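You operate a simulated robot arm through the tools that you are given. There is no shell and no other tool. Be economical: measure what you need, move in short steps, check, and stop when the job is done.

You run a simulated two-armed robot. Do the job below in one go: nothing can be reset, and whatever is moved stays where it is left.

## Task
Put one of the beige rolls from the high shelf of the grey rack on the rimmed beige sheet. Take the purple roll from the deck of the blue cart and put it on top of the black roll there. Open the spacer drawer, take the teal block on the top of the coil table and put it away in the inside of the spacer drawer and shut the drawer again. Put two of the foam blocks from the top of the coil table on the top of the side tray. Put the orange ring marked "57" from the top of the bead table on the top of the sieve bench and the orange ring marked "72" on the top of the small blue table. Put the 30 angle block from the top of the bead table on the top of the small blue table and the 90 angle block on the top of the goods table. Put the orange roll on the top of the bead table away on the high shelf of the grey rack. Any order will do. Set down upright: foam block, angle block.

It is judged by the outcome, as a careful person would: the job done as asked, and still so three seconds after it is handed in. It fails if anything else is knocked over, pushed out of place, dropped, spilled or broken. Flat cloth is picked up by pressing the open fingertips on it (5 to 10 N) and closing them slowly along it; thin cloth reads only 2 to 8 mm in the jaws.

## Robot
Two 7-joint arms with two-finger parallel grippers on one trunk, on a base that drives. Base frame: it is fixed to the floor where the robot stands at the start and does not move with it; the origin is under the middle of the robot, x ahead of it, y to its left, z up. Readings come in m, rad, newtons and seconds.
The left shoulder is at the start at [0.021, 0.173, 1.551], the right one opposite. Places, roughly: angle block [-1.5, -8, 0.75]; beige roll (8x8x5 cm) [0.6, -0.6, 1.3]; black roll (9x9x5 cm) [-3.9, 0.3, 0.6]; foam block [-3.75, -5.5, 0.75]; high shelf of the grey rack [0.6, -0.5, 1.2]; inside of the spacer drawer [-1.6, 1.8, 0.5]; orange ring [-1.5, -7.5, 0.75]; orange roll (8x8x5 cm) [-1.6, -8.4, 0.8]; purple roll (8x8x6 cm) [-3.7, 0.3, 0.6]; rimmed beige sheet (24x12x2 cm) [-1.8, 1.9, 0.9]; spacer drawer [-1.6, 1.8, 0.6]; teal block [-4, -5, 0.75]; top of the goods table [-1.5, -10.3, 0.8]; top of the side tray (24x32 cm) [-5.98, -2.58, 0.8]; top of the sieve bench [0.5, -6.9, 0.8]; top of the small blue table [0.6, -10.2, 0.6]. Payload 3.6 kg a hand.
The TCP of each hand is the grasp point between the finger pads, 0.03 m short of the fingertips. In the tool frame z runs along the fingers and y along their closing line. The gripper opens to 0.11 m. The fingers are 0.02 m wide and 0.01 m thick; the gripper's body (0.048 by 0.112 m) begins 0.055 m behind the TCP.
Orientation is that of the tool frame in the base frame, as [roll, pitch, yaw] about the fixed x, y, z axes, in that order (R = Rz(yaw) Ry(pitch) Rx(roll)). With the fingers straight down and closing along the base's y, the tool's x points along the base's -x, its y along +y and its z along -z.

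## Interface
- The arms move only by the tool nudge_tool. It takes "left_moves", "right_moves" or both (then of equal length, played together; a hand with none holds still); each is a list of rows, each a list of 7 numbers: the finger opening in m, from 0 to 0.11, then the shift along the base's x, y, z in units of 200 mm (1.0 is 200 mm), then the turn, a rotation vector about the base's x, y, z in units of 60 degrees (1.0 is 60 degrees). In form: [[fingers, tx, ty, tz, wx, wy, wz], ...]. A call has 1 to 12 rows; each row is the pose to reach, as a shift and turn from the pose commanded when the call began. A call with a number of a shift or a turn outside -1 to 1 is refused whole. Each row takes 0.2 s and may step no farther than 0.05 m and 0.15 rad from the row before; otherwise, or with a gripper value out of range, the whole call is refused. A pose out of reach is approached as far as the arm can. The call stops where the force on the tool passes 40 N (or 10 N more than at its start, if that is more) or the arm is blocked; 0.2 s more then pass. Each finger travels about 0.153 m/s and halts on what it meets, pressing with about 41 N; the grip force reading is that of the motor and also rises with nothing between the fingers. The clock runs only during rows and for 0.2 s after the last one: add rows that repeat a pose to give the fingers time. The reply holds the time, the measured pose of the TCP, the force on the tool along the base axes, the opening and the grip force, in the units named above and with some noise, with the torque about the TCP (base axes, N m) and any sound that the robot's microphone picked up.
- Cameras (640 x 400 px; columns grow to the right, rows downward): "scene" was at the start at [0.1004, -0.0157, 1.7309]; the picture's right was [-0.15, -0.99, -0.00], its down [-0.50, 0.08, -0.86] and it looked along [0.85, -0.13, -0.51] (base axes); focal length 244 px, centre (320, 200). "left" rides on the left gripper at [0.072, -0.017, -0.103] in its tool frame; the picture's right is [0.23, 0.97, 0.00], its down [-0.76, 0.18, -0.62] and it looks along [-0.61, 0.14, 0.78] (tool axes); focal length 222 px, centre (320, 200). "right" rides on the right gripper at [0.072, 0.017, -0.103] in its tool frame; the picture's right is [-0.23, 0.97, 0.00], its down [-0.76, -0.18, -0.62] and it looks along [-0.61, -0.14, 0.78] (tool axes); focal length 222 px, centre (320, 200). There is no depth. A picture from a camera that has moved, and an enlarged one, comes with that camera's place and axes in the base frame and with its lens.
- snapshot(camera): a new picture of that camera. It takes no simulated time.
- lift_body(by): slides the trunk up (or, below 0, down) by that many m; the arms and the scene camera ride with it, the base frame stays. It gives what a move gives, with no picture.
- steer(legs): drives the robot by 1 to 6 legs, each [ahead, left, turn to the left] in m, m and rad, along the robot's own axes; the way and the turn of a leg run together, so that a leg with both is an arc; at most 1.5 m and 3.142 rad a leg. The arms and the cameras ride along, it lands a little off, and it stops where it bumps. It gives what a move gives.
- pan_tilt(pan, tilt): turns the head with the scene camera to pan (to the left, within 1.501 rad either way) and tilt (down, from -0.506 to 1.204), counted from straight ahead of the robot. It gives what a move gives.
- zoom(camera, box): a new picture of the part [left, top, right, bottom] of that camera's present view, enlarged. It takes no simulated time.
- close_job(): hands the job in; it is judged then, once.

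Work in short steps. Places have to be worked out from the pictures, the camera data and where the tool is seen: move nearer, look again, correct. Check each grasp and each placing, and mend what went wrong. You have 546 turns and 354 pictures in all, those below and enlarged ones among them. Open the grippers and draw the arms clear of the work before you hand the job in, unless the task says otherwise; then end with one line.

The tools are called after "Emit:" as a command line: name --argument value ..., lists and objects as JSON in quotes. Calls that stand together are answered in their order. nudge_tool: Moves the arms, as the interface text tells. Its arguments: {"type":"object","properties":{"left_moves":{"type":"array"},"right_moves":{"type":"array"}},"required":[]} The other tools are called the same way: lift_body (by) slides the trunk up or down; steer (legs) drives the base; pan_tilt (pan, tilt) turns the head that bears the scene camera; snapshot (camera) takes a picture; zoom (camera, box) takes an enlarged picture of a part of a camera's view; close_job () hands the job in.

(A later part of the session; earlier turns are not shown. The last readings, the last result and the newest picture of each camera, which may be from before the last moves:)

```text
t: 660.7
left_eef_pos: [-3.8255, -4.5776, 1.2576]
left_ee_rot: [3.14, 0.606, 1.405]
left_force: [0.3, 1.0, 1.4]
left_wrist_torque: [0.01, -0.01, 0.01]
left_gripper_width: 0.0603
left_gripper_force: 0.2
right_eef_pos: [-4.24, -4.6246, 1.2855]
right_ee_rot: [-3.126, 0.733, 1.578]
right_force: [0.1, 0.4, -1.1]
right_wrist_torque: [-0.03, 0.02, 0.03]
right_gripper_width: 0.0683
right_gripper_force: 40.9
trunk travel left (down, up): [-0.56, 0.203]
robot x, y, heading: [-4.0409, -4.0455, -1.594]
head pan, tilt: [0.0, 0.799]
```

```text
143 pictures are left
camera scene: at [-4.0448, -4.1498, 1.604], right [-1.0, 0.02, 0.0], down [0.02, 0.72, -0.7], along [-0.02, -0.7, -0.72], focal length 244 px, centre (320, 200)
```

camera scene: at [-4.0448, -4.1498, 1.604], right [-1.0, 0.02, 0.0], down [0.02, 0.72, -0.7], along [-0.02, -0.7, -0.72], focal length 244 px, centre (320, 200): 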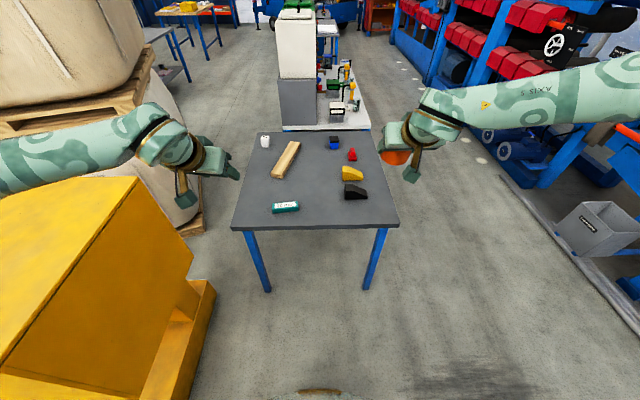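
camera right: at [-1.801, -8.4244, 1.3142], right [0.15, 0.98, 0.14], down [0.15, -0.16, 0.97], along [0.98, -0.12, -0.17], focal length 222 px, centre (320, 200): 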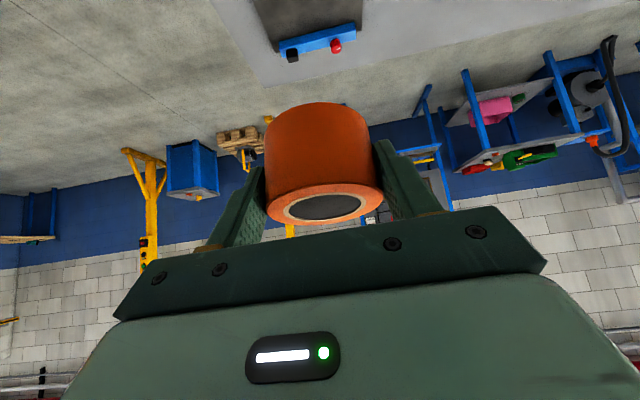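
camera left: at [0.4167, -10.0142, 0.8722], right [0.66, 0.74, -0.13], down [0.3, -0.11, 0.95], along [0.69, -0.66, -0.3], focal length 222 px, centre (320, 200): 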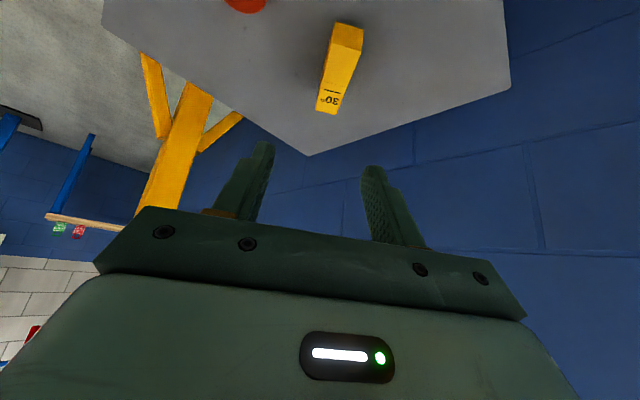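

Teal is at about [-3.907, -4.915], long axis along x, so the left hand must be vertical and turned 90°. I'll square up and step closer, then make the hand vertical.

Emit:
steer --legs '[[0, 0.03, 0.025], [0.33, 0, 0]]'

Emit:
nudge_tool --left_moves '[[0.08, -0.05, 0.05, 0, 0.114, -0.019, 0], [0.08, -0.1, 0.1, 0, 0.228, -0.038, 0], [0.08, -0.15, 0.15, 0, 0.343, -0.057, 0], [0.08, -0.2, 0.2, 0, 0.457, -0.076, 0], [0.08, -0.25, 0.25, 0, 0.571, -0.095, 0]]'

Emit:
nudge_tool --left_moves '[[0.08, 0, 0, 0, 0, 0, -0.14], [0.08, 0, 0, 0, 0, 0, -0.28], [0.08, 0, 0, 0, 0, 0, -0.42], [0.08, 0, 0, 0, 0, 0, -0.56], [0.08, 0, 0, 0, 0, 0, -0.7]]'

Emit:
snapshot --camera "left"

```text
t: 663.3
left_eef_pos: [-3.7844, -4.9017, 1.2585]
left_ee_rot: [3.14, 0.605, 1.427]
left_force: [0.6, 0.0, 0.2]
left_wrist_torque: [0.0, 0.02, -0.02]
left_gripper_width: 0.0599
left_gripper_force: 0.1
right_eef_pos: [-4.1992, -4.9575, 1.2868]
right_ee_rot: [-3.126, 0.734, 1.601]
right_force: [-0.5, 0.5, -0.2]
right_wrist_torque: [0.05, -0.02, 0.01]
right_gripper_width: 0.0685
right_gripper_force: 41.5
trunk travel left (down, up): [-0.56, 0.203]
robot x, y, heading: [-4.0126, -4.3798, -1.573]
head pan, tilt: [0.0, 0.799]
```

```text
t: 664.5
left_eef_pos: [-3.8355, -4.8526, 1.2582]
left_ee_rot: [3.128, -0.003, 1.422]
left_force: [0.2, 0.0, -0.4]
left_wrist_torque: [-0.02, 0.0, 0.01]
left_gripper_width: 0.08
left_gripper_force: 0.2
right_eef_pos: [-4.2003, -4.9608, 1.2862]
right_ee_rot: [-3.125, 0.734, 1.599]
right_force: [0.2, -0.3, -1.5]
right_wrist_torque: [0.02, -0.01, -0.02]
right_gripper_width: 0.0686
right_gripper_force: 40.8
trunk travel left (down, up): [-0.56, 0.203]
robot x, y, heading: [-4.014, -4.38, -1.571]
head pan, tilt: [0.0, 0.799]
```

```text
t: 665.7
left_eef_pos: [-3.8274, -4.8176, 1.2738]
left_ee_rot: [3.05, 0.052, 0.975]
left_force: [0.2, -0.5, -0.3]
left_wrist_torque: [-0.05, -0.03, -0.01]
left_gripper_width: 0.0797
left_gripper_force: 0.0
left hand out of reach, approached as far as the arm can: row 3, 4, 5
right_eef_pos: [-4.1993, -4.9557, 1.2878]
right_ee_rot: [-3.126, 0.737, 1.599]
right_force: [-0.4, 0.1, -1.5]
right_wrist_torque: [-0.01, 0.02, 0.02]
right_gripper_width: 0.0687
right_gripper_force: 41.3
trunk travel left (down, up): [-0.56, 0.203]
robot x, y, heading: [-4.0133, -4.379, -1.574]
head pan, tilt: [0.0, 0.799]
```

```text
142 pictures are left
camera left: at [-3.8042, -4.7391, 1.3712], right [0.93, -0.35, 0.08], down [-0.31, -0.67, 0.68], along [-0.19, -0.65, -0.73], focal length 222 px, centre (320, 200)
```

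left: 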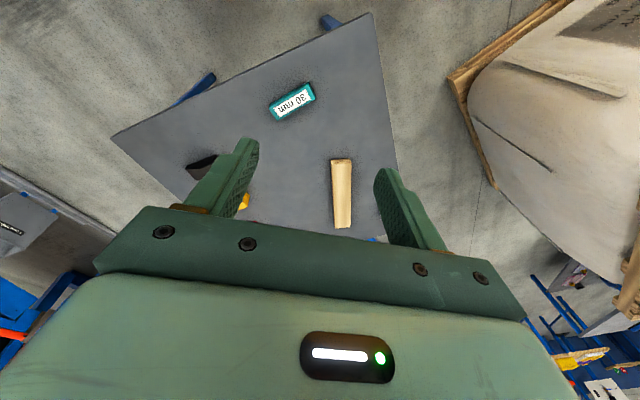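

Clockwise rotation hits a joint limit. I'll turn the other way (counter-clockwise) toward yaw ≈ π.

Emit:
nudge_tool --left_moves '[[0.08, 0, 0, 0, 0, 0, 0.14], [0.08, 0, 0, 0, 0, 0, 0.28], [0.08, 0, 0, 0, 0, 0, 0.42], [0.08, 0, 0, 0, 0, 0, 0.56], [0.08, 0, 0, 0, 0, 0, 0.7], [0.08, 0, 0, 0, 0, 0, 0.84], [0.08, 0, 0, 0, 0, 0, 0.98]]'

Emit:
nudge_tool --left_moves '[[0.08, 0, 0, 0, 0, 0, 0.14], [0.08, 0, 0, 0, 0, 0, 0.28], [0.08, 0, 0, 0, 0, 0, 0.42], [0.08, 0, 0, 0, 0, 0, 0.56], [0.08, 0, 0, 0, 0, 0, 0.7], [0.08, 0, 0, 0, 0, 0, 0.84], [0.08, 0, 0, 0, 0, 0, 0.98]]'

Emit:
snapshot --camera "scene"

```text
t: 667.3
left_eef_pos: [-3.8257, -4.822, 1.2714]
left_ee_rot: [3.053, 0.051, 2.007]
left_force: [0.4, 0.7, -0.4]
left_wrist_torque: [0.01, -0.01, 0.0]
left_gripper_width: 0.0797
left_gripper_force: 0.1
right_eef_pos: [-4.1987, -4.9591, 1.2853]
right_ee_rot: [-3.126, 0.736, 1.601]
right_force: [0.6, -0.8, -1.3]
right_wrist_torque: [-0.01, 0.02, -0.01]
right_gripper_width: 0.0685
right_gripper_force: 40.9
trunk travel left (down, up): [-0.56, 0.203]
robot x, y, heading: [-4.0135, -4.3774, -1.574]
head pan, tilt: [0.0, 0.799]
```

```text
t: 668.9
left_eef_pos: [-3.8251, -4.8212, 1.2716]
left_ee_rot: [3.051, 0.053, 3.032]
left_force: [-0.4, 0.0, 0.5]
left_wrist_torque: [-0.04, 0.0, 0.03]
left_gripper_width: 0.08
left_gripper_force: 0.1
right_eef_pos: [-4.1991, -4.9589, 1.2862]
right_ee_rot: [-3.126, 0.735, 1.601]
right_force: [0.2, 0.1, -0.9]
right_wrist_torque: [0.01, -0.01, 0.01]
right_gripper_width: 0.0685
right_gripper_force: 40.9
trunk travel left (down, up): [-0.56, 0.203]
robot x, y, heading: [-4.0137, -4.3805, -1.572]
head pan, tilt: [0.0, 0.799]
```

```text
141 pictures are left
camera scene: at [-4.0137, -4.4795, 1.604], right [-1.0, 0.0, 0.0], down [0.0, 0.72, -0.7], along [0.0, -0.7, -0.72], focal length 244 px, centre (320, 200)
```

scene: 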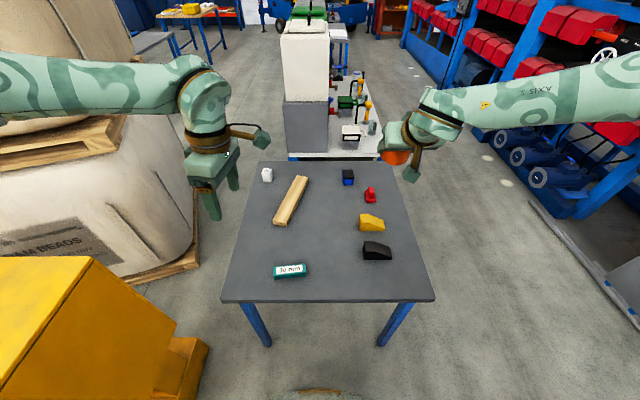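

Yaw 3.03 is reachable. I'll zoom on the teal block for its exact yaw.

Emit:
zoom --camera "scene" --box '[250, 240, 340, 300]'

```text
6.67 times, centred on (295, 270) of scene
camera zoom: at [-4.0137, -4.4795, 1.604], right [-1.0, 0.0, 0.0], down [0.0, 0.72, -0.7], along [0.0, -0.7, -0.72], focal length 1623 px, centre (487, -267)
```

zoom: 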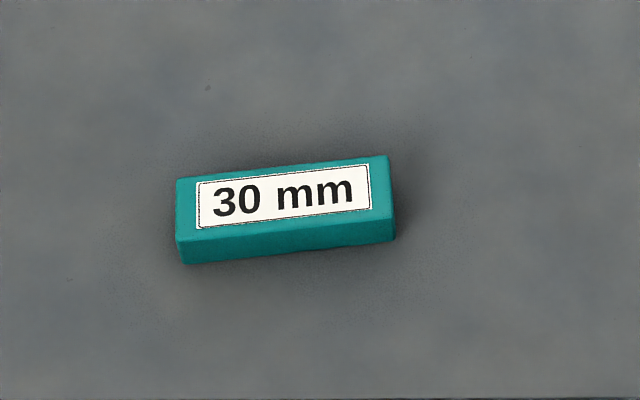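

Teal centre [-3.902, -4.920], yaw 7°, 11.8 cm long, 3.8 cm wide. I'll level the hand, align its yaw, move over it and lower the trunk.

Emit:
nudge_tool --left_moves '[[0.08, -0.1, -0.12, 0, -0.02, 0.015, 0.055], [0.08, -0.2, -0.25, 0, -0.04, 0.03, 0.11], [0.08, -0.3, -0.38, 0, -0.06, 0.045, 0.165], [0.08, -0.385, -0.495, 0, -0.08, 0.06, 0.218]]'

Emit:
lift_body --by -0.26

Emit:
snapshot --camera "left"

Emit:
snapshot --camera "scene"

```text
t: 669.9
left_eef_pos: [-3.9052, -4.92, 1.2723]
left_ee_rot: [3.136, -0.01, -3.024]
left_force: [0.1, -0.6, 0.5]
left_wrist_torque: [0.0, -0.02, 0.03]
left_gripper_width: 0.0802
left_gripper_force: 0.1
right_eef_pos: [-4.2006, -4.9587, 1.2853]
right_ee_rot: [-3.127, 0.732, 1.598]
right_force: [0.2, 0.5, -0.7]
right_wrist_torque: [0.0, -0.03, 0.01]
right_gripper_width: 0.0686
right_gripper_force: 41.4
trunk travel left (down, up): [-0.56, 0.203]
robot x, y, heading: [-4.0133, -4.382, -1.572]
head pan, tilt: [0.0, 0.799]
```

```text
t: 672.6
left_eef_pos: [-3.904, -4.9191, 1.0129]
left_ee_rot: [3.136, -0.009, -3.025]
left_force: [-0.1, -0.4, -0.3]
left_wrist_torque: [0.0, 0.01, -0.02]
left_gripper_width: 0.0802
left_gripper_force: 0.1
right_eef_pos: [-4.1997, -4.9591, 1.0275]
right_ee_rot: [-3.126, 0.734, 1.601]
right_force: [0.6, 0.0, 0.4]
right_wrist_torque: [0.03, 0.0, -0.01]
right_gripper_width: 0.0683
right_gripper_force: 41.4
trunk travel left (down, up): [-0.3, 0.463]
robot x, y, heading: [-4.0117, -4.3765, -1.574]
head pan, tilt: [0.0, 0.799]
```

```text
139 pictures are left
camera left: at [-3.9718, -4.9459, 1.1167], right [-0.34, 0.94, 0.01], down [0.74, 0.26, 0.62], along [0.58, 0.21, -0.79], focal length 222 px, centre (320, 200)
```

left: 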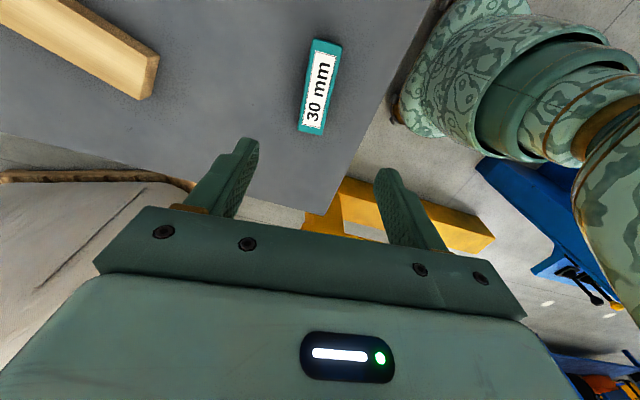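

```text
138 pictures are left
camera scene: at [-4.0141, -4.5415, 1.3417], right [-1.0, 0.0, 0.0], down [0.0, 0.72, -0.7], along [0.0, -0.7, -0.72], focal length 244 px, centre (320, 200)
```

scene: 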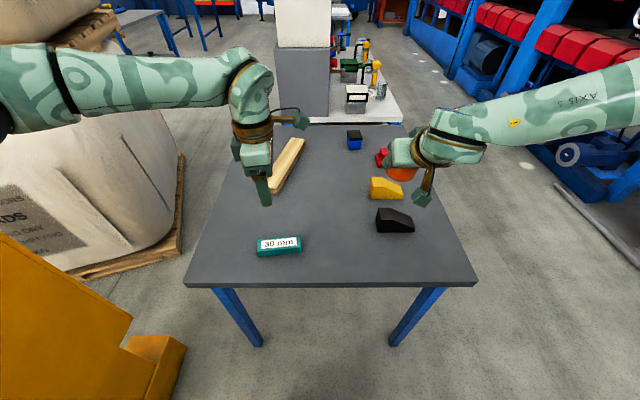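

Well aligned over the teal block. I descend.

Emit:
nudge_tool --left_moves '[[0.08, 0, 0, -0.22, 0, 0, 0], [0.08, 0, -0.01, -0.44, 0, 0, 0], [0.08, 0, -0.01, -0.66, 0, 0, 0], [0.08, 0, -0.01, -0.85, 0, 0, 0], [0.08, 0, -0.01, -0.98, 0, 0, 0]]'

Emit:
snapshot --camera "left"

```text
t: 673.8
left_eef_pos: [-3.9031, -4.9189, 0.8129]
left_ee_rot: [3.138, -0.008, -3.024]
left_force: [-0.3, 0.0, -0.1]
left_wrist_torque: [-0.02, 0.01, 0.0]
left_gripper_width: 0.0803
left_gripper_force: 0.0
right_eef_pos: [-4.1987, -4.9601, 1.0266]
right_ee_rot: [-3.125, 0.733, 1.599]
right_force: [-1.1, -0.2, -1.3]
right_wrist_torque: [0.01, 0.01, -0.02]
right_gripper_width: 0.0683
right_gripper_force: 41.2
trunk travel left (down, up): [-0.3, 0.463]
robot x, y, heading: [-4.0144, -4.3831, -1.573]
head pan, tilt: [0.0, 0.799]
```

```text
137 pictures are left
camera left: at [-3.9721, -4.9452, 0.9177], right [-0.34, 0.94, 0.01], down [0.74, 0.26, 0.62], along [0.58, 0.21, -0.79], focal length 222 px, centre (320, 200)
```

left: 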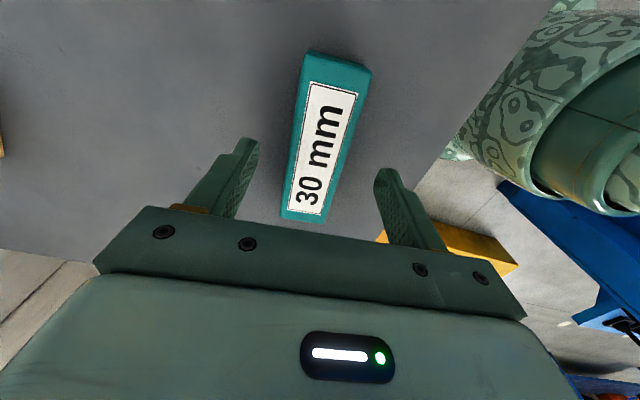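

Emit:
nudge_tool --left_moves '[[0.08, 0, 0, -0.05, 0, 0, 0], [0.08, 0, 0, -0.09, 0, 0, 0], [0.08, 0, 0, -0.105, 0, 0, 0]]'

Emit:
nudge_tool --left_moves '[[0.06, 0, 0, 0, 0, 0, 0], [0.03, 0, 0, 0, 0, 0, 0], [0.02, 0, 0, 0, 0, 0, 0], [0.02, 0, 0, 0, 0, 0, 0]]'

Emit:
snapshot --camera "left"

```text
t: 674.6
left_eef_pos: [-3.9038, -4.9209, 0.7944]
left_ee_rot: [3.137, -0.011, -3.024]
left_force: [0.0, -0.1, -1.0]
left_wrist_torque: [0.0, 0.02, 0.0]
left_gripper_width: 0.0801
left_gripper_force: 0.1
right_eef_pos: [-4.1999, -4.9591, 1.0262]
right_ee_rot: [-3.125, 0.734, 1.602]
right_force: [0.3, -0.1, -1.4]
right_wrist_torque: [0.03, -0.01, 0.0]
right_gripper_width: 0.0683
right_gripper_force: 41.3
trunk travel left (down, up): [-0.3, 0.463]
robot x, y, heading: [-4.0126, -4.3794, -1.573]
head pan, tilt: [0.0, 0.799]
```

```text
t: 675.6
left_eef_pos: [-3.904, -4.9205, 0.7948]
left_ee_rot: [3.137, -0.011, -3.025]
left_force: [-0.6, -1.5, 0.4]
left_wrist_torque: [0.0, -0.1, -0.05]
left_gripper_width: 0.0393
left_gripper_force: 40.8
right_eef_pos: [-4.1991, -4.9596, 1.0266]
right_ee_rot: [-3.126, 0.733, 1.602]
right_force: [-0.2, 0.7, -0.4]
right_wrist_torque: [-0.02, -0.02, 0.0]
right_gripper_width: 0.0684
right_gripper_force: 40.9
trunk travel left (down, up): [-0.3, 0.463]
robot x, y, heading: [-4.0137, -4.3816, -1.576]
head pan, tilt: [0.0, 0.799]
```

```text
136 pictures are left
camera left: at [-3.9729, -4.9464, 0.8988], right [-0.34, 0.94, 0.01], down [0.74, 0.26, 0.62], along [0.58, 0.21, -0.79], focal length 222 px, centre (320, 200)
```

left: 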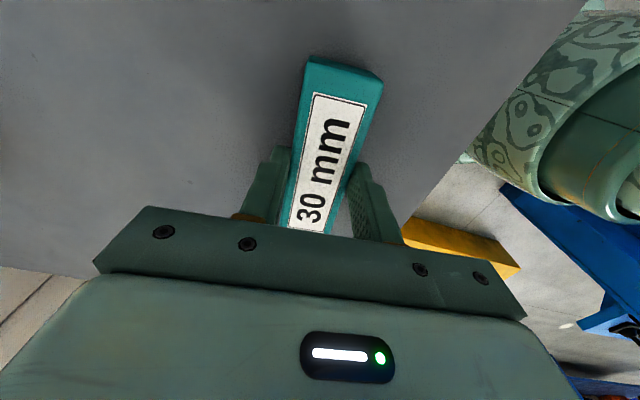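

Teal gripped (0.039 m). Lift with the trunk and strafe back into the aisle.

Emit:
lift_body --by 0.35

Emit:
snapshot --camera "left"

Emit:
steer --legs '[[0.0, -0.68, 0], [-1.3, 0, 0]]'

```text
t: 679.0
left_eef_pos: [-3.9027, -4.9203, 1.1445]
left_ee_rot: [3.136, -0.011, -3.026]
left_force: [0.0, -0.9, -1.6]
left_wrist_torque: [-0.03, 0.01, 0.01]
left_gripper_width: 0.0393
left_gripper_force: 41.0
right_eef_pos: [-4.2006, -4.959, 1.3789]
right_ee_rot: [-3.129, 0.739, 1.601]
right_force: [0.1, -0.7, -1.6]
right_wrist_torque: [0.05, 0.0, 0.02]
right_gripper_width: 0.0682
right_gripper_force: 41.0
trunk travel left (down, up): [-0.65, 0.113]
robot x, y, heading: [-4.0162, -4.3776, -1.575]
head pan, tilt: [0.0, 0.799]
```

```text
135 pictures are left
camera left: at [-3.9718, -4.9484, 1.2488], right [-0.34, 0.94, 0.01], down [0.74, 0.26, 0.62], along [0.58, 0.22, -0.79], focal length 222 px, centre (320, 200)
```

left: 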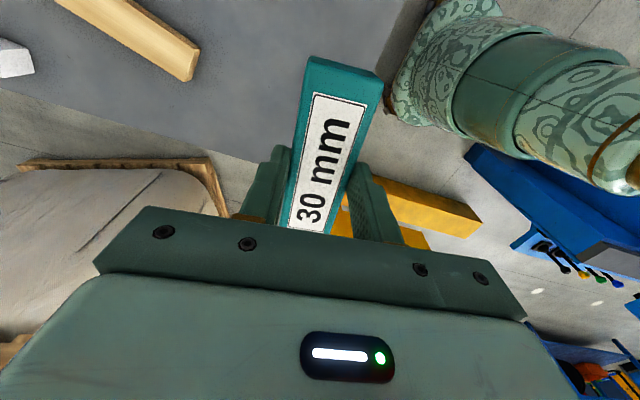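

```text
t: 688.9
left_eef_pos: [-4.5954, -3.6358, 1.1446]
left_ee_rot: [3.137, -0.009, -3.06]
left_force: [-0.7, 0.5, -1.6]
left_wrist_torque: [-0.02, 0.0, 0.03]
left_gripper_width: 0.0393
left_gripper_force: 40.9
right_eef_pos: [-4.8935, -3.6614, 1.3794]
right_ee_rot: [-3.127, 0.738, 1.569]
right_force: [-0.2, 0.0, -1.4]
right_wrist_torque: [0.01, 0.01, -0.03]
right_gripper_width: 0.0686
right_gripper_force: 40.3
trunk travel left (down, up): [-0.65, 0.113]
robot x, y, heading: [-4.6892, -3.0909, -1.606]
head pan, tilt: [0.0, 0.799]
```

Both held. Continue backing north along the aisle to y≈1.1, with a heading fix.

Emit:
steer --legs '[[0, 0, 0.035], [-1.4, 0, 0], [-1.4, 0, 0], [-1.3, 0, 0]]'

Emit:
pan_tilt --pan 1.4 --tilt 0.5

Emit:
snapshot --camera "scene"

```text
t: 709.2
left_eef_pos: [-4.4865, 0.5211, 1.1453]
left_ee_rot: [3.136, -0.011, -3.041]
left_force: [0.1, 0.7, -1.5]
left_wrist_torque: [0.0, 0.02, -0.03]
left_gripper_width: 0.0393
left_gripper_force: 41.0
right_eef_pos: [-4.7839, 0.4906, 1.3794]
right_ee_rot: [-3.126, 0.739, 1.585]
right_force: [0.3, -0.3, -0.5]
right_wrist_torque: [0.03, 0.02, 0.02]
right_gripper_width: 0.0686
right_gripper_force: 40.7
trunk travel left (down, up): [-0.65, 0.113]
robot x, y, heading: [-4.5861, 1.0681, -1.586]
head pan, tilt: [0.0, 0.799]
```

```text
t: 710.8
left_eef_pos: [-4.4853, 0.5217, 1.1443]
left_ee_rot: [3.137, -0.009, -3.041]
left_force: [0.9, -0.9, -2.2]
left_wrist_torque: [-0.03, 0.04, -0.02]
left_gripper_width: 0.0391
left_gripper_force: 40.6
right_eef_pos: [-4.7843, 0.4905, 1.3784]
right_ee_rot: [-3.126, 0.738, 1.585]
right_force: [0.5, 0.6, -0.7]
right_wrist_torque: [0.03, 0.01, -0.05]
right_gripper_width: 0.0682
right_gripper_force: 41.2
trunk travel left (down, up): [-0.65, 0.113]
robot x, y, heading: [-4.5883, 1.0623, -1.587]
head pan, tilt: [1.4, 0.499]
```

```text
134 pictures are left
camera scene: at [-4.4995, 1.0335, 1.7202], right [-0.19, -0.98, 0.0], down [-0.47, 0.09, -0.88], along [0.86, -0.17, -0.48], focal length 244 px, centre (320, 200)
```

scene: 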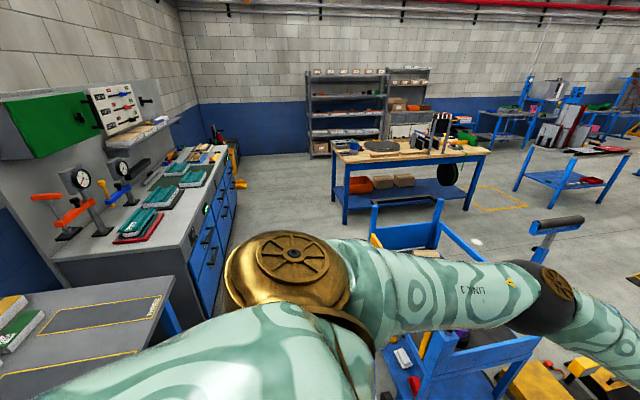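

I see the corridor between the bench and wooden table leading to the rack. Turn to face east and drive along y≈0.9.

Emit:
steer --legs '[[0, 0, 1.587], [1.35, -0.1, 0], [1.35, -0.05, 0], [1.25, 0, 0]]'

Emit:
pan_tilt --pan -0.3 --tilt 0.5

Emit:
snapshot --camera "scene"

```text
t: 733.9
left_eef_pos: [-0.0326, 0.9716, 1.1452]
left_ee_rot: [3.137, -0.012, -1.455]
left_force: [-0.6, 0.1, -1.6]
left_wrist_torque: [0.05, 0.01, -0.05]
left_gripper_width: 0.0387
left_gripper_force: 41.1
right_eef_pos: [0.0039, 0.6731, 1.379]
right_ee_rot: [-3.128, 0.739, -3.111]
right_force: [-0.8, 0.1, -0.2]
right_wrist_torque: [-0.01, 0.0, 0.01]
right_gripper_width: 0.0684
right_gripper_force: 41.1
trunk travel left (down, up): [-0.65, 0.113]
robot x, y, heading: [-0.5742, 0.8634, -0.009]
head pan, tilt: [1.4, 0.499]
```

```text
t: 735.6
left_eef_pos: [-0.0314, 0.9705, 1.1458]
left_ee_rot: [3.137, -0.011, -1.454]
left_force: [0.4, 0.4, -1.0]
left_wrist_torque: [0.0, 0.0, 0.01]
left_gripper_width: 0.0393
left_gripper_force: 41.3
right_eef_pos: [0.005, 0.6738, 1.3785]
right_ee_rot: [-3.128, 0.739, -3.112]
right_force: [-0.7, -0.6, -0.6]
right_wrist_torque: [-0.01, -0.03, 0.01]
right_gripper_width: 0.0683
right_gripper_force: 40.6
trunk travel left (down, up): [-0.65, 0.113]
robot x, y, heading: [-0.5726, 0.8612, -0.004]
head pan, tilt: [-0.3, 0.499]
```

```text
133 pictures are left
camera scene: at [-0.4745, 0.8312, 1.7202], right [-0.3, -0.95, 0.0], down [-0.46, 0.14, -0.88], along [0.84, -0.26, -0.48], focal length 244 px, centre (320, 200)
```

scene: 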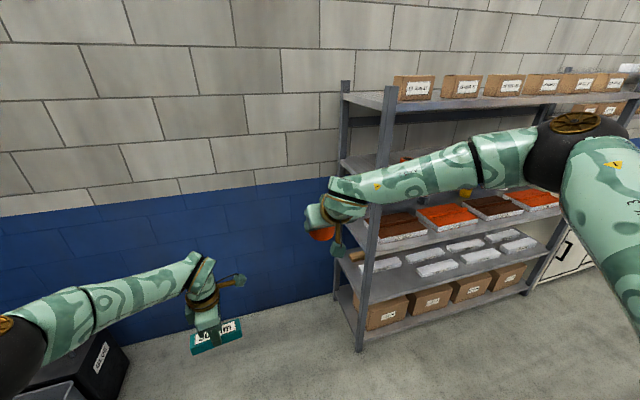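

The rack is ahead. A free spot for the roll is at about [0.47, -0.25] on the high shelf. I'll strafe there, fix the right hand's pitch, and draw the left hand with the teal back and up.

Emit:
steer --legs '[[0, -0.94, 0.005]]'

Emit:
nudge_tool --left_moves '[[0.02, -0.1, 0.1, 0.1, 0, 0, 0], [0.02, -0.2, 0.2, 0.25, 0, 0, 0], [0.02, -0.3, 0.3, 0.4, 0, 0, 0], [0.02, -0.4, 0.35, 0.55, 0, 0, 0], [0.02, -0.5, 0.4, 0.7, 0, 0, 0]]' --right_moves '[[0.04, 0, 0, 0, -0.002, 0.07, 0], [0.04, 0, 0, 0, -0.004, 0.14, 0], [0.04, 0, 0, 0, -0.006, 0.2025, 0], [0.04, 0, 0, 0, -0.006, 0.2025, 0], [0.04, 0, 0, 0, -0.006, 0.2025, 0]]'

Emit:
pan_tilt --pan -0.1 --tilt 0.5

Emit:
snapshot --camera "scene"

Emit:
snapshot --camera "right"

```text
t: 740.6
left_eef_pos: [-0.0182, 0.0557, 1.1453]
left_ee_rot: [3.135, -0.011, -1.407]
left_force: [-0.2, 0.6, -0.8]
left_wrist_torque: [0.04, 0.01, 0.02]
left_gripper_width: 0.0393
left_gripper_force: 41.5
right_eef_pos: [0.0316, -0.2393, 1.3784]
right_ee_rot: [-3.127, 0.738, -3.066]
right_force: [0.3, 0.0, -1.9]
right_wrist_torque: [0.01, 0.02, 0.0]
right_gripper_width: 0.0683
right_gripper_force: 41.0
trunk travel left (down, up): [-0.65, 0.113]
robot x, y, heading: [-0.5562, -0.0774, 0.045]
head pan, tilt: [-0.3, 0.499]
```

```text
t: 741.8
left_eef_pos: [-0.1185, 0.1338, 1.2845]
left_ee_rot: [3.134, -0.011, -1.408]
left_force: [-0.5, -0.7, -1.1]
left_wrist_torque: [-0.01, -0.03, 0.0]
left_gripper_width: 0.0393
left_gripper_force: 40.8
right_eef_pos: [0.0214, -0.2482, 1.3822]
right_ee_rot: [-3.138, 0.528, -3.072]
right_force: [0.0, -0.3, -0.8]
right_wrist_torque: [-0.02, -0.02, -0.04]
right_gripper_width: 0.0681
right_gripper_force: 41.2
right hand out of reach, approached as far as the arm can: row 2, 3, 4, 5
trunk travel left (down, up): [-0.65, 0.113]
robot x, y, heading: [-0.553, -0.0807, 0.042]
head pan, tilt: [-0.3, 0.499]
```

```text
t: 742.5
left_eef_pos: [-0.1162, 0.1347, 1.2828]
left_ee_rot: [3.135, -0.011, -1.406]
left_force: [0.2, 0.3, -1.5]
left_wrist_torque: [0.01, 0.0, -0.02]
left_gripper_width: 0.0391
left_gripper_force: 41.1
right_eef_pos: [0.0234, -0.2486, 1.3816]
right_ee_rot: [-3.139, 0.527, -3.074]
right_force: [1.2, -1.1, -0.6]
right_wrist_torque: [-0.01, 0.0, -0.02]
right_gripper_width: 0.0684
right_gripper_force: 41.3
trunk travel left (down, up): [-0.65, 0.113]
robot x, y, heading: [-0.5568, -0.0772, 0.048]
head pan, tilt: [-0.099, 0.499]
```

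```text
132 pictures are left
camera scene: at [-0.4516, -0.0865, 1.7201], right [-0.06, -1.0, 0.0], down [-0.48, 0.03, -0.88], along [0.88, -0.05, -0.48], focal length 244 px, centre (320, 200)
```

scene: 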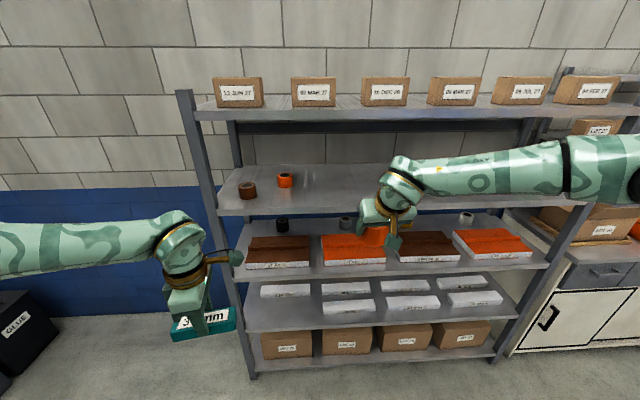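

```text
131 pictures are left
camera right: at [-0.0933, -0.2393, 1.4349], right [0.13, 0.99, 0.11], down [0.36, -0.15, 0.92], along [0.93, -0.08, -0.37], focal length 222 px, centre (320, 200)
```

right: 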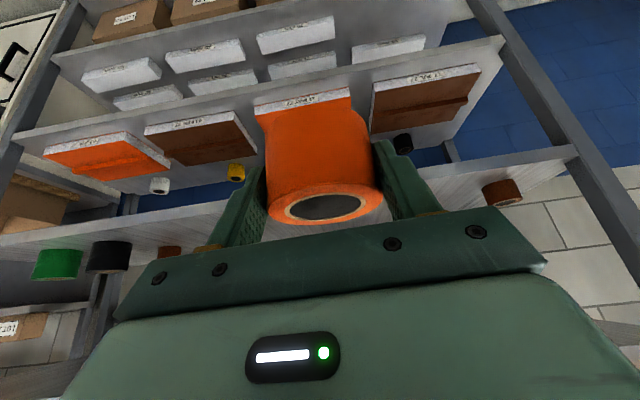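

The high shelf is clear around y≈-0.27. I'll straighten, drive 0.33 m ahead, and lower the roll to just above shelf level outside the shelf.

Emit:
steer --legs '[[0, 0, -0.045], [0.32, 0, 0]]'

Emit:
nudge_tool --right_moves '[[0.04, 0, 0, -0.12, 0, 0, 0], [0.04, 0, 0, -0.25, 0, 0, 0], [0.04, 0, 0, -0.38, 0, 0, 0]]'

Emit:
snapshot --camera "right"

Emit:
snapshot --camera "scene"

```text
t: 745.0
left_eef_pos: [0.2107, 0.1161, 1.2823]
left_ee_rot: [3.136, -0.01, -1.447]
left_force: [-0.1, 0.7, -0.7]
left_wrist_torque: [-0.03, -0.01, -0.02]
left_gripper_width: 0.0391
left_gripper_force: 41.1
right_eef_pos: [0.3362, -0.2706, 1.3824]
right_ee_rot: [-3.138, 0.527, -3.113]
right_force: [-0.7, 0.1, 0.0]
right_wrist_torque: [0.0, 0.01, 0.03]
right_gripper_width: 0.0684
right_gripper_force: 41.2
trunk travel left (down, up): [-0.65, 0.113]
robot x, y, heading: [-0.2358, -0.0798, 0.007]
head pan, tilt: [-0.099, 0.499]
```

```text
t: 745.8
left_eef_pos: [0.2123, 0.1152, 1.2828]
left_ee_rot: [3.134, -0.01, -1.448]
left_force: [0.2, -0.2, -3.0]
left_wrist_torque: [0.04, -0.04, 0.0]
left_gripper_width: 0.0391
left_gripper_force: 41.3
right_eef_pos: [0.3218, -0.2909, 1.3205]
right_ee_rot: [-3.139, 0.527, -3.113]
right_force: [0.3, 0.1, -0.8]
right_wrist_torque: [-0.01, 0.02, -0.01]
right_gripper_width: 0.0683
right_gripper_force: 41.5
right hand out of reach, approached as far as the arm can: row 1, 2, 3
trunk travel left (down, up): [-0.65, 0.113]
robot x, y, heading: [-0.231, -0.0762, 0.006]
head pan, tilt: [-0.099, 0.499]
```

```text
130 pictures are left
camera right: at [0.2059, -0.2779, 1.3736], right [0.17, 0.98, 0.11], down [0.35, -0.17, 0.92], along [0.92, -0.12, -0.37], focal length 222 px, centre (320, 200)
```

right: 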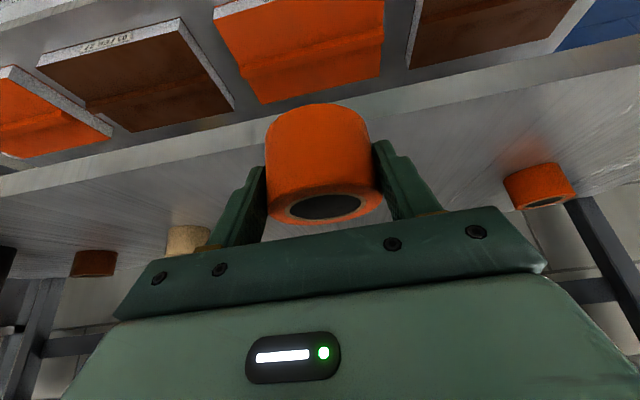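

```text
129 pictures are left
camera scene: at [-0.1293, -0.0906, 1.7201], right [-0.1, -1.0, 0.0], down [-0.48, 0.05, -0.88], along [0.87, -0.08, -0.48], focal length 244 px, centre (320, 200)
```

scene: 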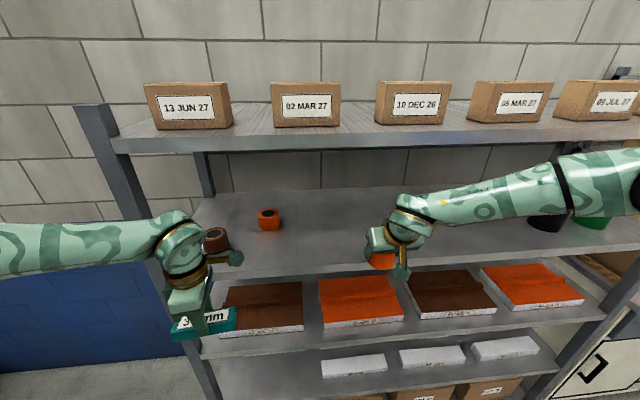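

The roll must go about 14 cm further in. I'll first try extending the arm forward (straightening the elbow) rather than driving the elbow into the rack.

Emit:
nudge_tool --right_moves '[[0.04, 0.15, 0.05, 0, 0, 0, 0], [0.04, 0.3, 0.1, 0, 0, 0, 0], [0.04, 0.45, 0.1, 0, 0, 0, 0], [0.04, 0.6, 0.1, 0, 0, 0, 0]]'

Emit:
snapshot --camera "scene"

Emit:
snapshot --camera "right"

```text
t: 746.8
left_eef_pos: [0.2137, 0.1163, 1.2836]
left_ee_rot: [3.135, -0.009, -1.445]
left_force: [-0.8, 0.4, -1.6]
left_wrist_torque: [0.0, 0.01, 0.02]
left_gripper_width: 0.0393
left_gripper_force: 41.8
right_eef_pos: [0.3656, -0.3177, 1.358]
right_ee_rot: [-3.139, 0.527, -3.115]
right_force: [-0.7, -0.5, 0.5]
right_wrist_torque: [0.0, 0.01, -0.01]
right_gripper_width: 0.0684
right_gripper_force: 41.3
right hand out of reach, approached as far as the arm can: row 1, 2, 3, 4
trunk travel left (down, up): [-0.65, 0.113]
robot x, y, heading: [-0.2319, -0.0795, 0.003]
head pan, tilt: [-0.099, 0.499]
```

```text
128 pictures are left
camera scene: at [-0.1296, -0.0907, 1.7201], right [-0.1, -1.0, 0.0], down [-0.48, 0.05, -0.88], along [0.87, -0.08, -0.48], focal length 244 px, centre (320, 200)
```

scene: 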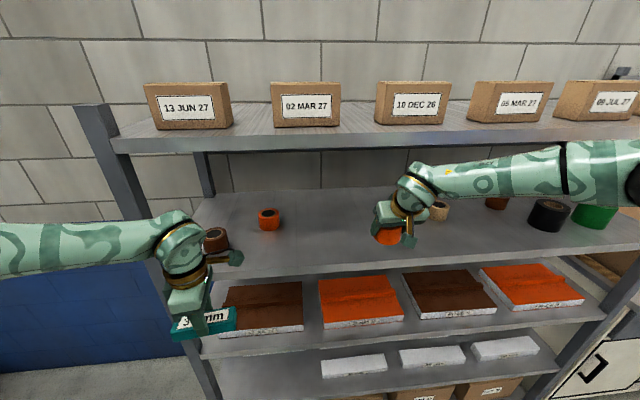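

```text
127 pictures are left
camera right: at [0.2507, -0.3041, 1.4117], right [0.17, 0.98, 0.11], down [0.35, -0.17, 0.92], along [0.92, -0.12, -0.37], focal length 222 px, centre (320, 200)
```

right: 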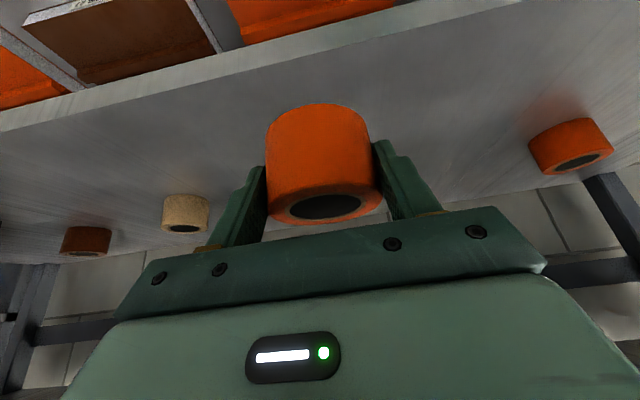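

The arm resists, so I'll use trunk and base instead: the elbow is at x≈0.24, z≈1.52 and will stay between the shelves if I lower first. First draw the left hand back 8 cm.

Emit:
nudge_tool --left_moves '[[0.02, -0.15, 0.1, 0, 0, 0, 0], [0.02, -0.3, 0.2, 0, 0, 0, 0], [0.02, -0.4, 0.3, 0, 0, 0, 0]]'

Emit:
lift_body --by -0.06

Emit:
snapshot --camera "right"

```text
t: 747.6
left_eef_pos: [0.1321, 0.1773, 1.2826]
left_ee_rot: [3.136, -0.012, -1.449]
left_force: [-0.6, -0.1, -1.3]
left_wrist_torque: [-0.02, -0.03, -0.01]
left_gripper_width: 0.0392
left_gripper_force: 40.8
right_eef_pos: [0.3656, -0.3169, 1.3602]
right_ee_rot: [-3.139, 0.526, -3.112]
right_force: [-0.3, -0.9, -0.4]
right_wrist_torque: [-0.01, 0.02, -0.03]
right_gripper_width: 0.0682
right_gripper_force: 41.0
trunk travel left (down, up): [-0.65, 0.113]
robot x, y, heading: [-0.2343, -0.0806, 0.002]
head pan, tilt: [-0.099, 0.499]
```

```text
t: 748.6
left_eef_pos: [0.1328, 0.1758, 1.2233]
left_ee_rot: [3.137, -0.011, -1.446]
left_force: [-0.3, -0.7, -1.8]
left_wrist_torque: [-0.01, 0.0, -0.01]
left_gripper_width: 0.0393
left_gripper_force: 41.2
right_eef_pos: [0.3633, -0.3172, 1.2973]
right_ee_rot: [-3.139, 0.527, -3.113]
right_force: [-0.3, -0.4, 0.4]
right_wrist_torque: [0.0, 0.0, 0.03]
right_gripper_width: 0.0681
right_gripper_force: 41.2
trunk travel left (down, up): [-0.59, 0.173]
robot x, y, heading: [-0.2338, -0.0821, -0.0]
head pan, tilt: [-0.099, 0.499]
```

```text
126 pictures are left
camera right: at [0.247, -0.3038, 1.3508], right [0.17, 0.98, 0.11], down [0.35, -0.17, 0.92], along [0.92, -0.12, -0.37], focal length 222 px, centre (320, 200)
```

right: 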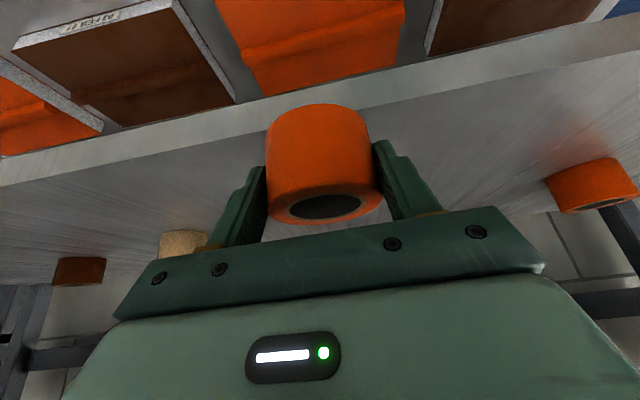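

Roll bottom is ~2.7 cm above shelf level. Drive 10 cm ahead to bring it over the shelf.

Emit:
steer --legs '[[0.11, 0, 0]]'

Emit:
snapshot --camera "right"

Emit:
snapshot --camera "scene"

```text
t: 749.8
left_eef_pos: [0.2409, 0.1772, 1.2222]
left_ee_rot: [3.135, -0.012, -1.446]
left_force: [0.1, 0.4, -1.8]
left_wrist_torque: [0.0, -0.01, 0.0]
left_gripper_width: 0.0391
left_gripper_force: 41.3
right_eef_pos: [0.4722, -0.3165, 1.2971]
right_ee_rot: [-3.139, 0.526, -3.11]
right_force: [1.1, -0.2, -0.6]
right_wrist_torque: [0.0, 0.01, 0.01]
right_gripper_width: 0.0683
right_gripper_force: 40.8
trunk travel left (down, up): [-0.59, 0.173]
robot x, y, heading: [-0.1194, -0.0829, 0.002]
head pan, tilt: [-0.099, 0.499]
```

```text
125 pictures are left
camera right: at [0.3564, -0.3034, 1.3504], right [0.17, 0.98, 0.11], down [0.35, -0.17, 0.92], along [0.92, -0.12, -0.37], focal length 222 px, centre (320, 200)
```

right: 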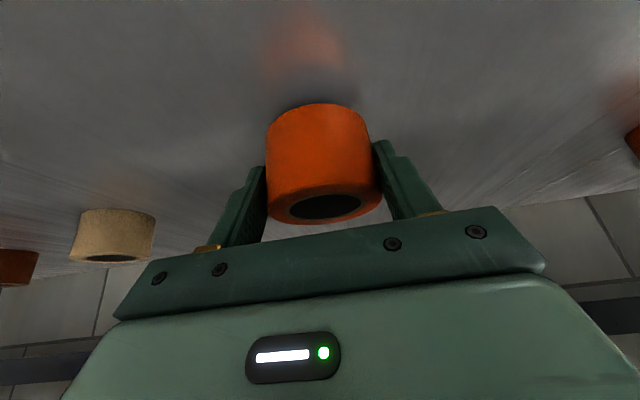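

```text
124 pictures are left
camera scene: at [-0.0187, -0.0899, 1.6601], right [-0.1, -1.0, 0.0], down [-0.48, 0.05, -0.88], along [0.87, -0.08, -0.48], focal length 244 px, centre (320, 200)
```

scene: 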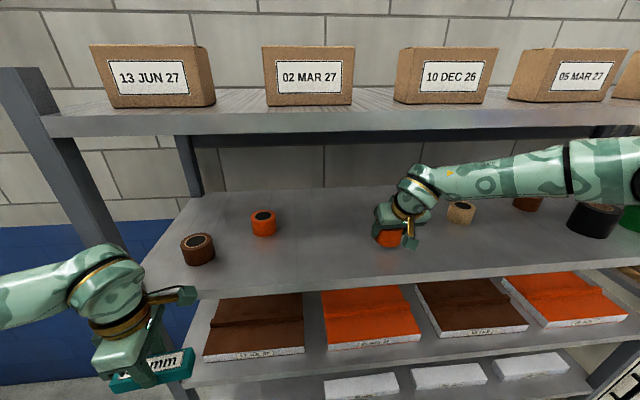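

The roll is over the shelf, clear of neighbours. Lower by trunk in small steps.

Emit:
lift_body --by -0.015

Emit:
lift_body --by -0.008

Emit:
snapshot --camera "right"

```text
t: 750.5
left_eef_pos: [0.2426, 0.1768, 1.2082]
left_ee_rot: [3.135, -0.01, -1.448]
left_force: [0.3, 0.4, -0.8]
left_wrist_torque: [-0.01, 0.02, 0.04]
left_gripper_width: 0.0393
left_gripper_force: 40.7
right_eef_pos: [0.4732, -0.3177, 1.2819]
right_ee_rot: [3.142, 0.527, -3.112]
right_force: [0.1, -0.7, -0.7]
right_wrist_torque: [0.0, 0.05, -0.01]
right_gripper_width: 0.0687
right_gripper_force: 41.3
trunk travel left (down, up): [-0.575, 0.188]
robot x, y, heading: [-0.127, -0.0798, -0.001]
head pan, tilt: [-0.099, 0.499]
```

```text
t: 751.0
left_eef_pos: [0.2401, 0.1764, 1.2023]
left_ee_rot: [3.138, -0.011, -1.446]
left_force: [-0.2, -0.3, -1.6]
left_wrist_torque: [-0.01, 0.01, -0.01]
left_gripper_width: 0.0394
left_gripper_force: 41.4
right_eef_pos: [0.473, -0.3172, 1.2794]
right_ee_rot: [-3.14, 0.538, -3.112]
right_force: [6.7, -3.4, 28.6]
right_wrist_torque: [-0.14, -0.5, -0.1]
right_gripper_width: 0.0691
right_gripper_force: 41.3
trunk travel left (down, up): [-0.567, 0.196]
robot x, y, heading: [-0.1227, -0.0789, -0.0]
head pan, tilt: [-0.099, 0.499]
```

```text
123 pictures are left
camera right: at [0.3558, -0.3035, 1.3309], right [0.17, 0.98, 0.11], down [0.34, -0.17, 0.93], along [0.93, -0.12, -0.36], focal length 222 px, centre (320, 200)
```

right: 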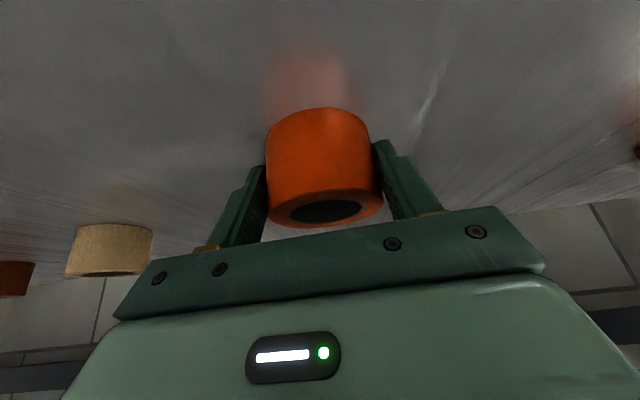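

Contact. Ease up, open, and back out.

Emit:
lift_body --by 0.005

Emit:
nudge_tool --right_moves '[[0.08, 0, 0, 0, 0, 0, 0], [0.1, 0, 0, 0, 0, 0, 0], [0.1, 0, 0, 0, 0, 0, 0], [0.1, -0.1, 0, 0.06, 0, 0, 0], [0.1, -0.2, 0, 0.12, 0, 0, 0]]'

Emit:
steer --legs '[[-0.25, 0, 0]]'

Emit:
snapshot --camera "scene"

Emit:
snapshot --camera "right"

```text
t: 751.6
left_eef_pos: [0.2395, 0.1765, 1.2061]
left_ee_rot: [3.136, -0.011, -1.446]
left_force: [-0.9, -0.2, -1.2]
left_wrist_torque: [0.01, 0.0, -0.03]
left_gripper_width: 0.0393
left_gripper_force: 41.1
right_eef_pos: [0.4714, -0.3168, 1.2799]
right_ee_rot: [-3.137, 0.526, -3.112]
right_force: [4.5, -1.1, 12.6]
right_wrist_torque: [-0.01, -0.76, -0.07]
right_gripper_width: 0.0685
right_gripper_force: 41.4
trunk travel left (down, up): [-0.572, 0.191]
robot x, y, heading: [-0.1274, -0.0784, 0.002]
head pan, tilt: [-0.099, 0.499]
```

```text
t: 752.8
left_eef_pos: [0.2405, 0.1767, 1.206]
left_ee_rot: [3.137, -0.012, -1.446]
left_force: [-0.3, -0.3, -1.6]
left_wrist_torque: [0.03, -0.02, -0.04]
left_gripper_width: 0.0394
left_gripper_force: 40.7
right_eef_pos: [0.4302, -0.3182, 1.303]
right_ee_rot: [-3.139, 0.527, -3.112]
right_force: [0.0, -0.2, -0.2]
right_wrist_torque: [0.01, 0.02, 0.02]
right_gripper_width: 0.1001
right_gripper_force: 0.0
trunk travel left (down, up): [-0.572, 0.191]
robot x, y, heading: [-0.1202, -0.082, 0.008]
head pan, tilt: [-0.099, 0.499]
```

```text
t: 754.6
left_eef_pos: [-0.0039, 0.176, 1.2056]
left_ee_rot: [3.136, -0.011, -1.448]
left_force: [0.4, -0.4, -0.2]
left_wrist_torque: [0.02, -0.02, 0.03]
left_gripper_width: 0.0393
left_gripper_force: 40.9
right_eef_pos: [0.1866, -0.3189, 1.3035]
right_ee_rot: [-3.137, 0.527, -3.114]
right_force: [0.5, 0.1, -0.1]
right_wrist_torque: [0.01, 0.01, 0.0]
right_gripper_width: 0.0999
right_gripper_force: 0.2
trunk travel left (down, up): [-0.572, 0.191]
robot x, y, heading: [-0.3715, -0.082, 0.009]
head pan, tilt: [-0.099, 0.499]
```

```text
122 pictures are left
camera scene: at [-0.2636, -0.0907, 1.642], right [-0.1, -1.0, 0.0], down [-0.48, 0.05, -0.88], along [0.87, -0.08, -0.48], focal length 244 px, centre (320, 200)
```

scene: 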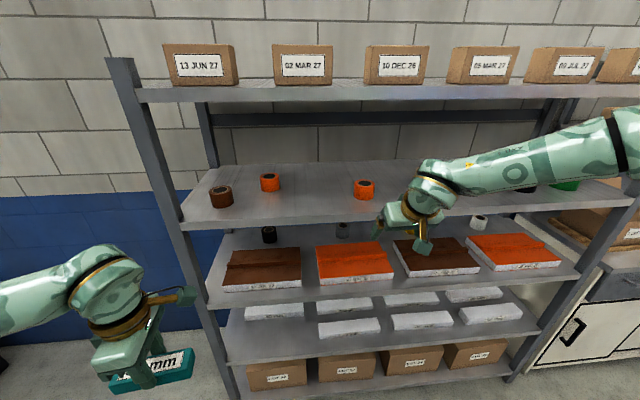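

```text
121 pictures are left
camera right: at [0.0693, -0.3047, 1.357], right [0.17, 0.98, 0.11], down [0.35, -0.17, 0.92], along [0.92, -0.12, -0.37], focal length 222 px, centre (320, 200)
```

right: 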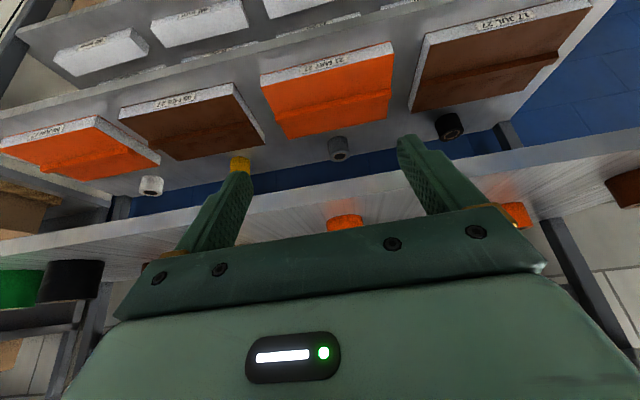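

The orange roll stands on the high shelf. Now the drawer: I'll move back west along the corridor and turn to face the bench near x≈-1.8.

Emit:
steer --legs '[[0, 0.93, 0], [-1.43, 0, 0], [0, 0, 1.56]]'

Emit:
pan_tilt --pan 0 --tilt 0.85

Emit:
snapshot --camera "scene"

```text
t: 769.9
left_eef_pos: [-2.0472, 1.2043, 1.2059]
left_ee_rot: [3.136, -0.011, 0.133]
left_force: [-0.5, 0.2, -0.6]
left_wrist_torque: [0.01, 0.01, 0.01]
left_gripper_width: 0.0391
left_gripper_force: 40.8
right_eef_pos: [-1.5557, 1.3983, 1.3048]
right_ee_rot: [-3.139, 0.527, -1.532]
right_force: [0.0, -0.2, 0.3]
right_wrist_torque: [0.0, 0.03, 0.02]
right_gripper_width: 0.1002
right_gripper_force: 0.0
trunk travel left (down, up): [-0.572, 0.191]
robot x, y, heading: [-1.7889, 0.8404, 1.574]
head pan, tilt: [-0.099, 0.499]
```

```text
t: 770.8
left_eef_pos: [-2.0475, 1.2026, 1.2054]
left_ee_rot: [3.136, -0.009, 0.134]
left_force: [-0.1, 0.0, -2.1]
left_wrist_torque: [0.03, -0.02, 0.0]
left_gripper_width: 0.039
left_gripper_force: 41.5
right_eef_pos: [-1.557, 1.3971, 1.304]
right_ee_rot: [-3.141, 0.527, -1.532]
right_force: [1.1, -0.8, -0.4]
right_wrist_torque: [0.0, 0.0, 0.01]
right_gripper_width: 0.0999
right_gripper_force: 0.1
trunk travel left (down, up): [-0.572, 0.191]
robot x, y, heading: [-1.7877, 0.8398, 1.583]
head pan, tilt: [0.0, 0.85]
```

```text
120 pictures are left
camera scene: at [-1.7906, 0.9324, 1.6121], right [1.0, 0.01, 0.0], down [0.01, -0.75, -0.66], along [-0.01, 0.66, -0.75], focal length 244 px, centre (320, 200)
```

scene: 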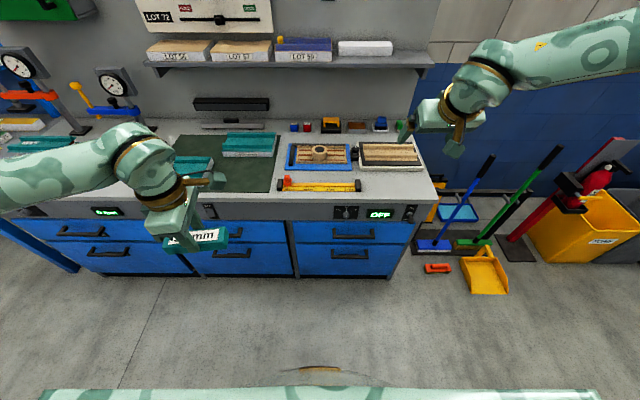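

Emit:
zoom --camera "scene" --box '[230, 190, 430, 290]'

```text
3.20 times, centred on (330, 240) of scene
camera zoom: at [-1.7906, 0.9324, 1.6121], right [1.0, 0.01, 0.0], down [0.01, -0.75, -0.66], along [-0.01, 0.66, -0.75], focal length 779 px, centre (288, 72)
```

zoom: 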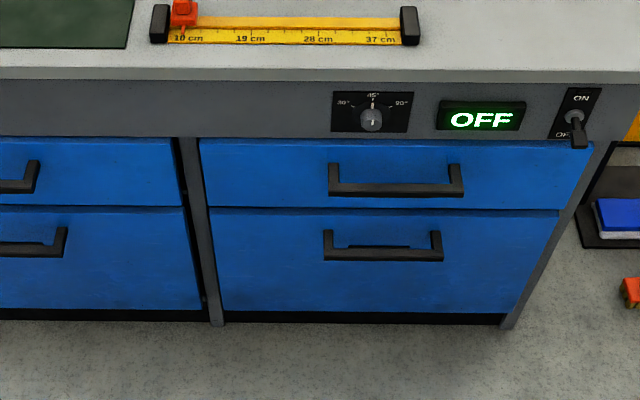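

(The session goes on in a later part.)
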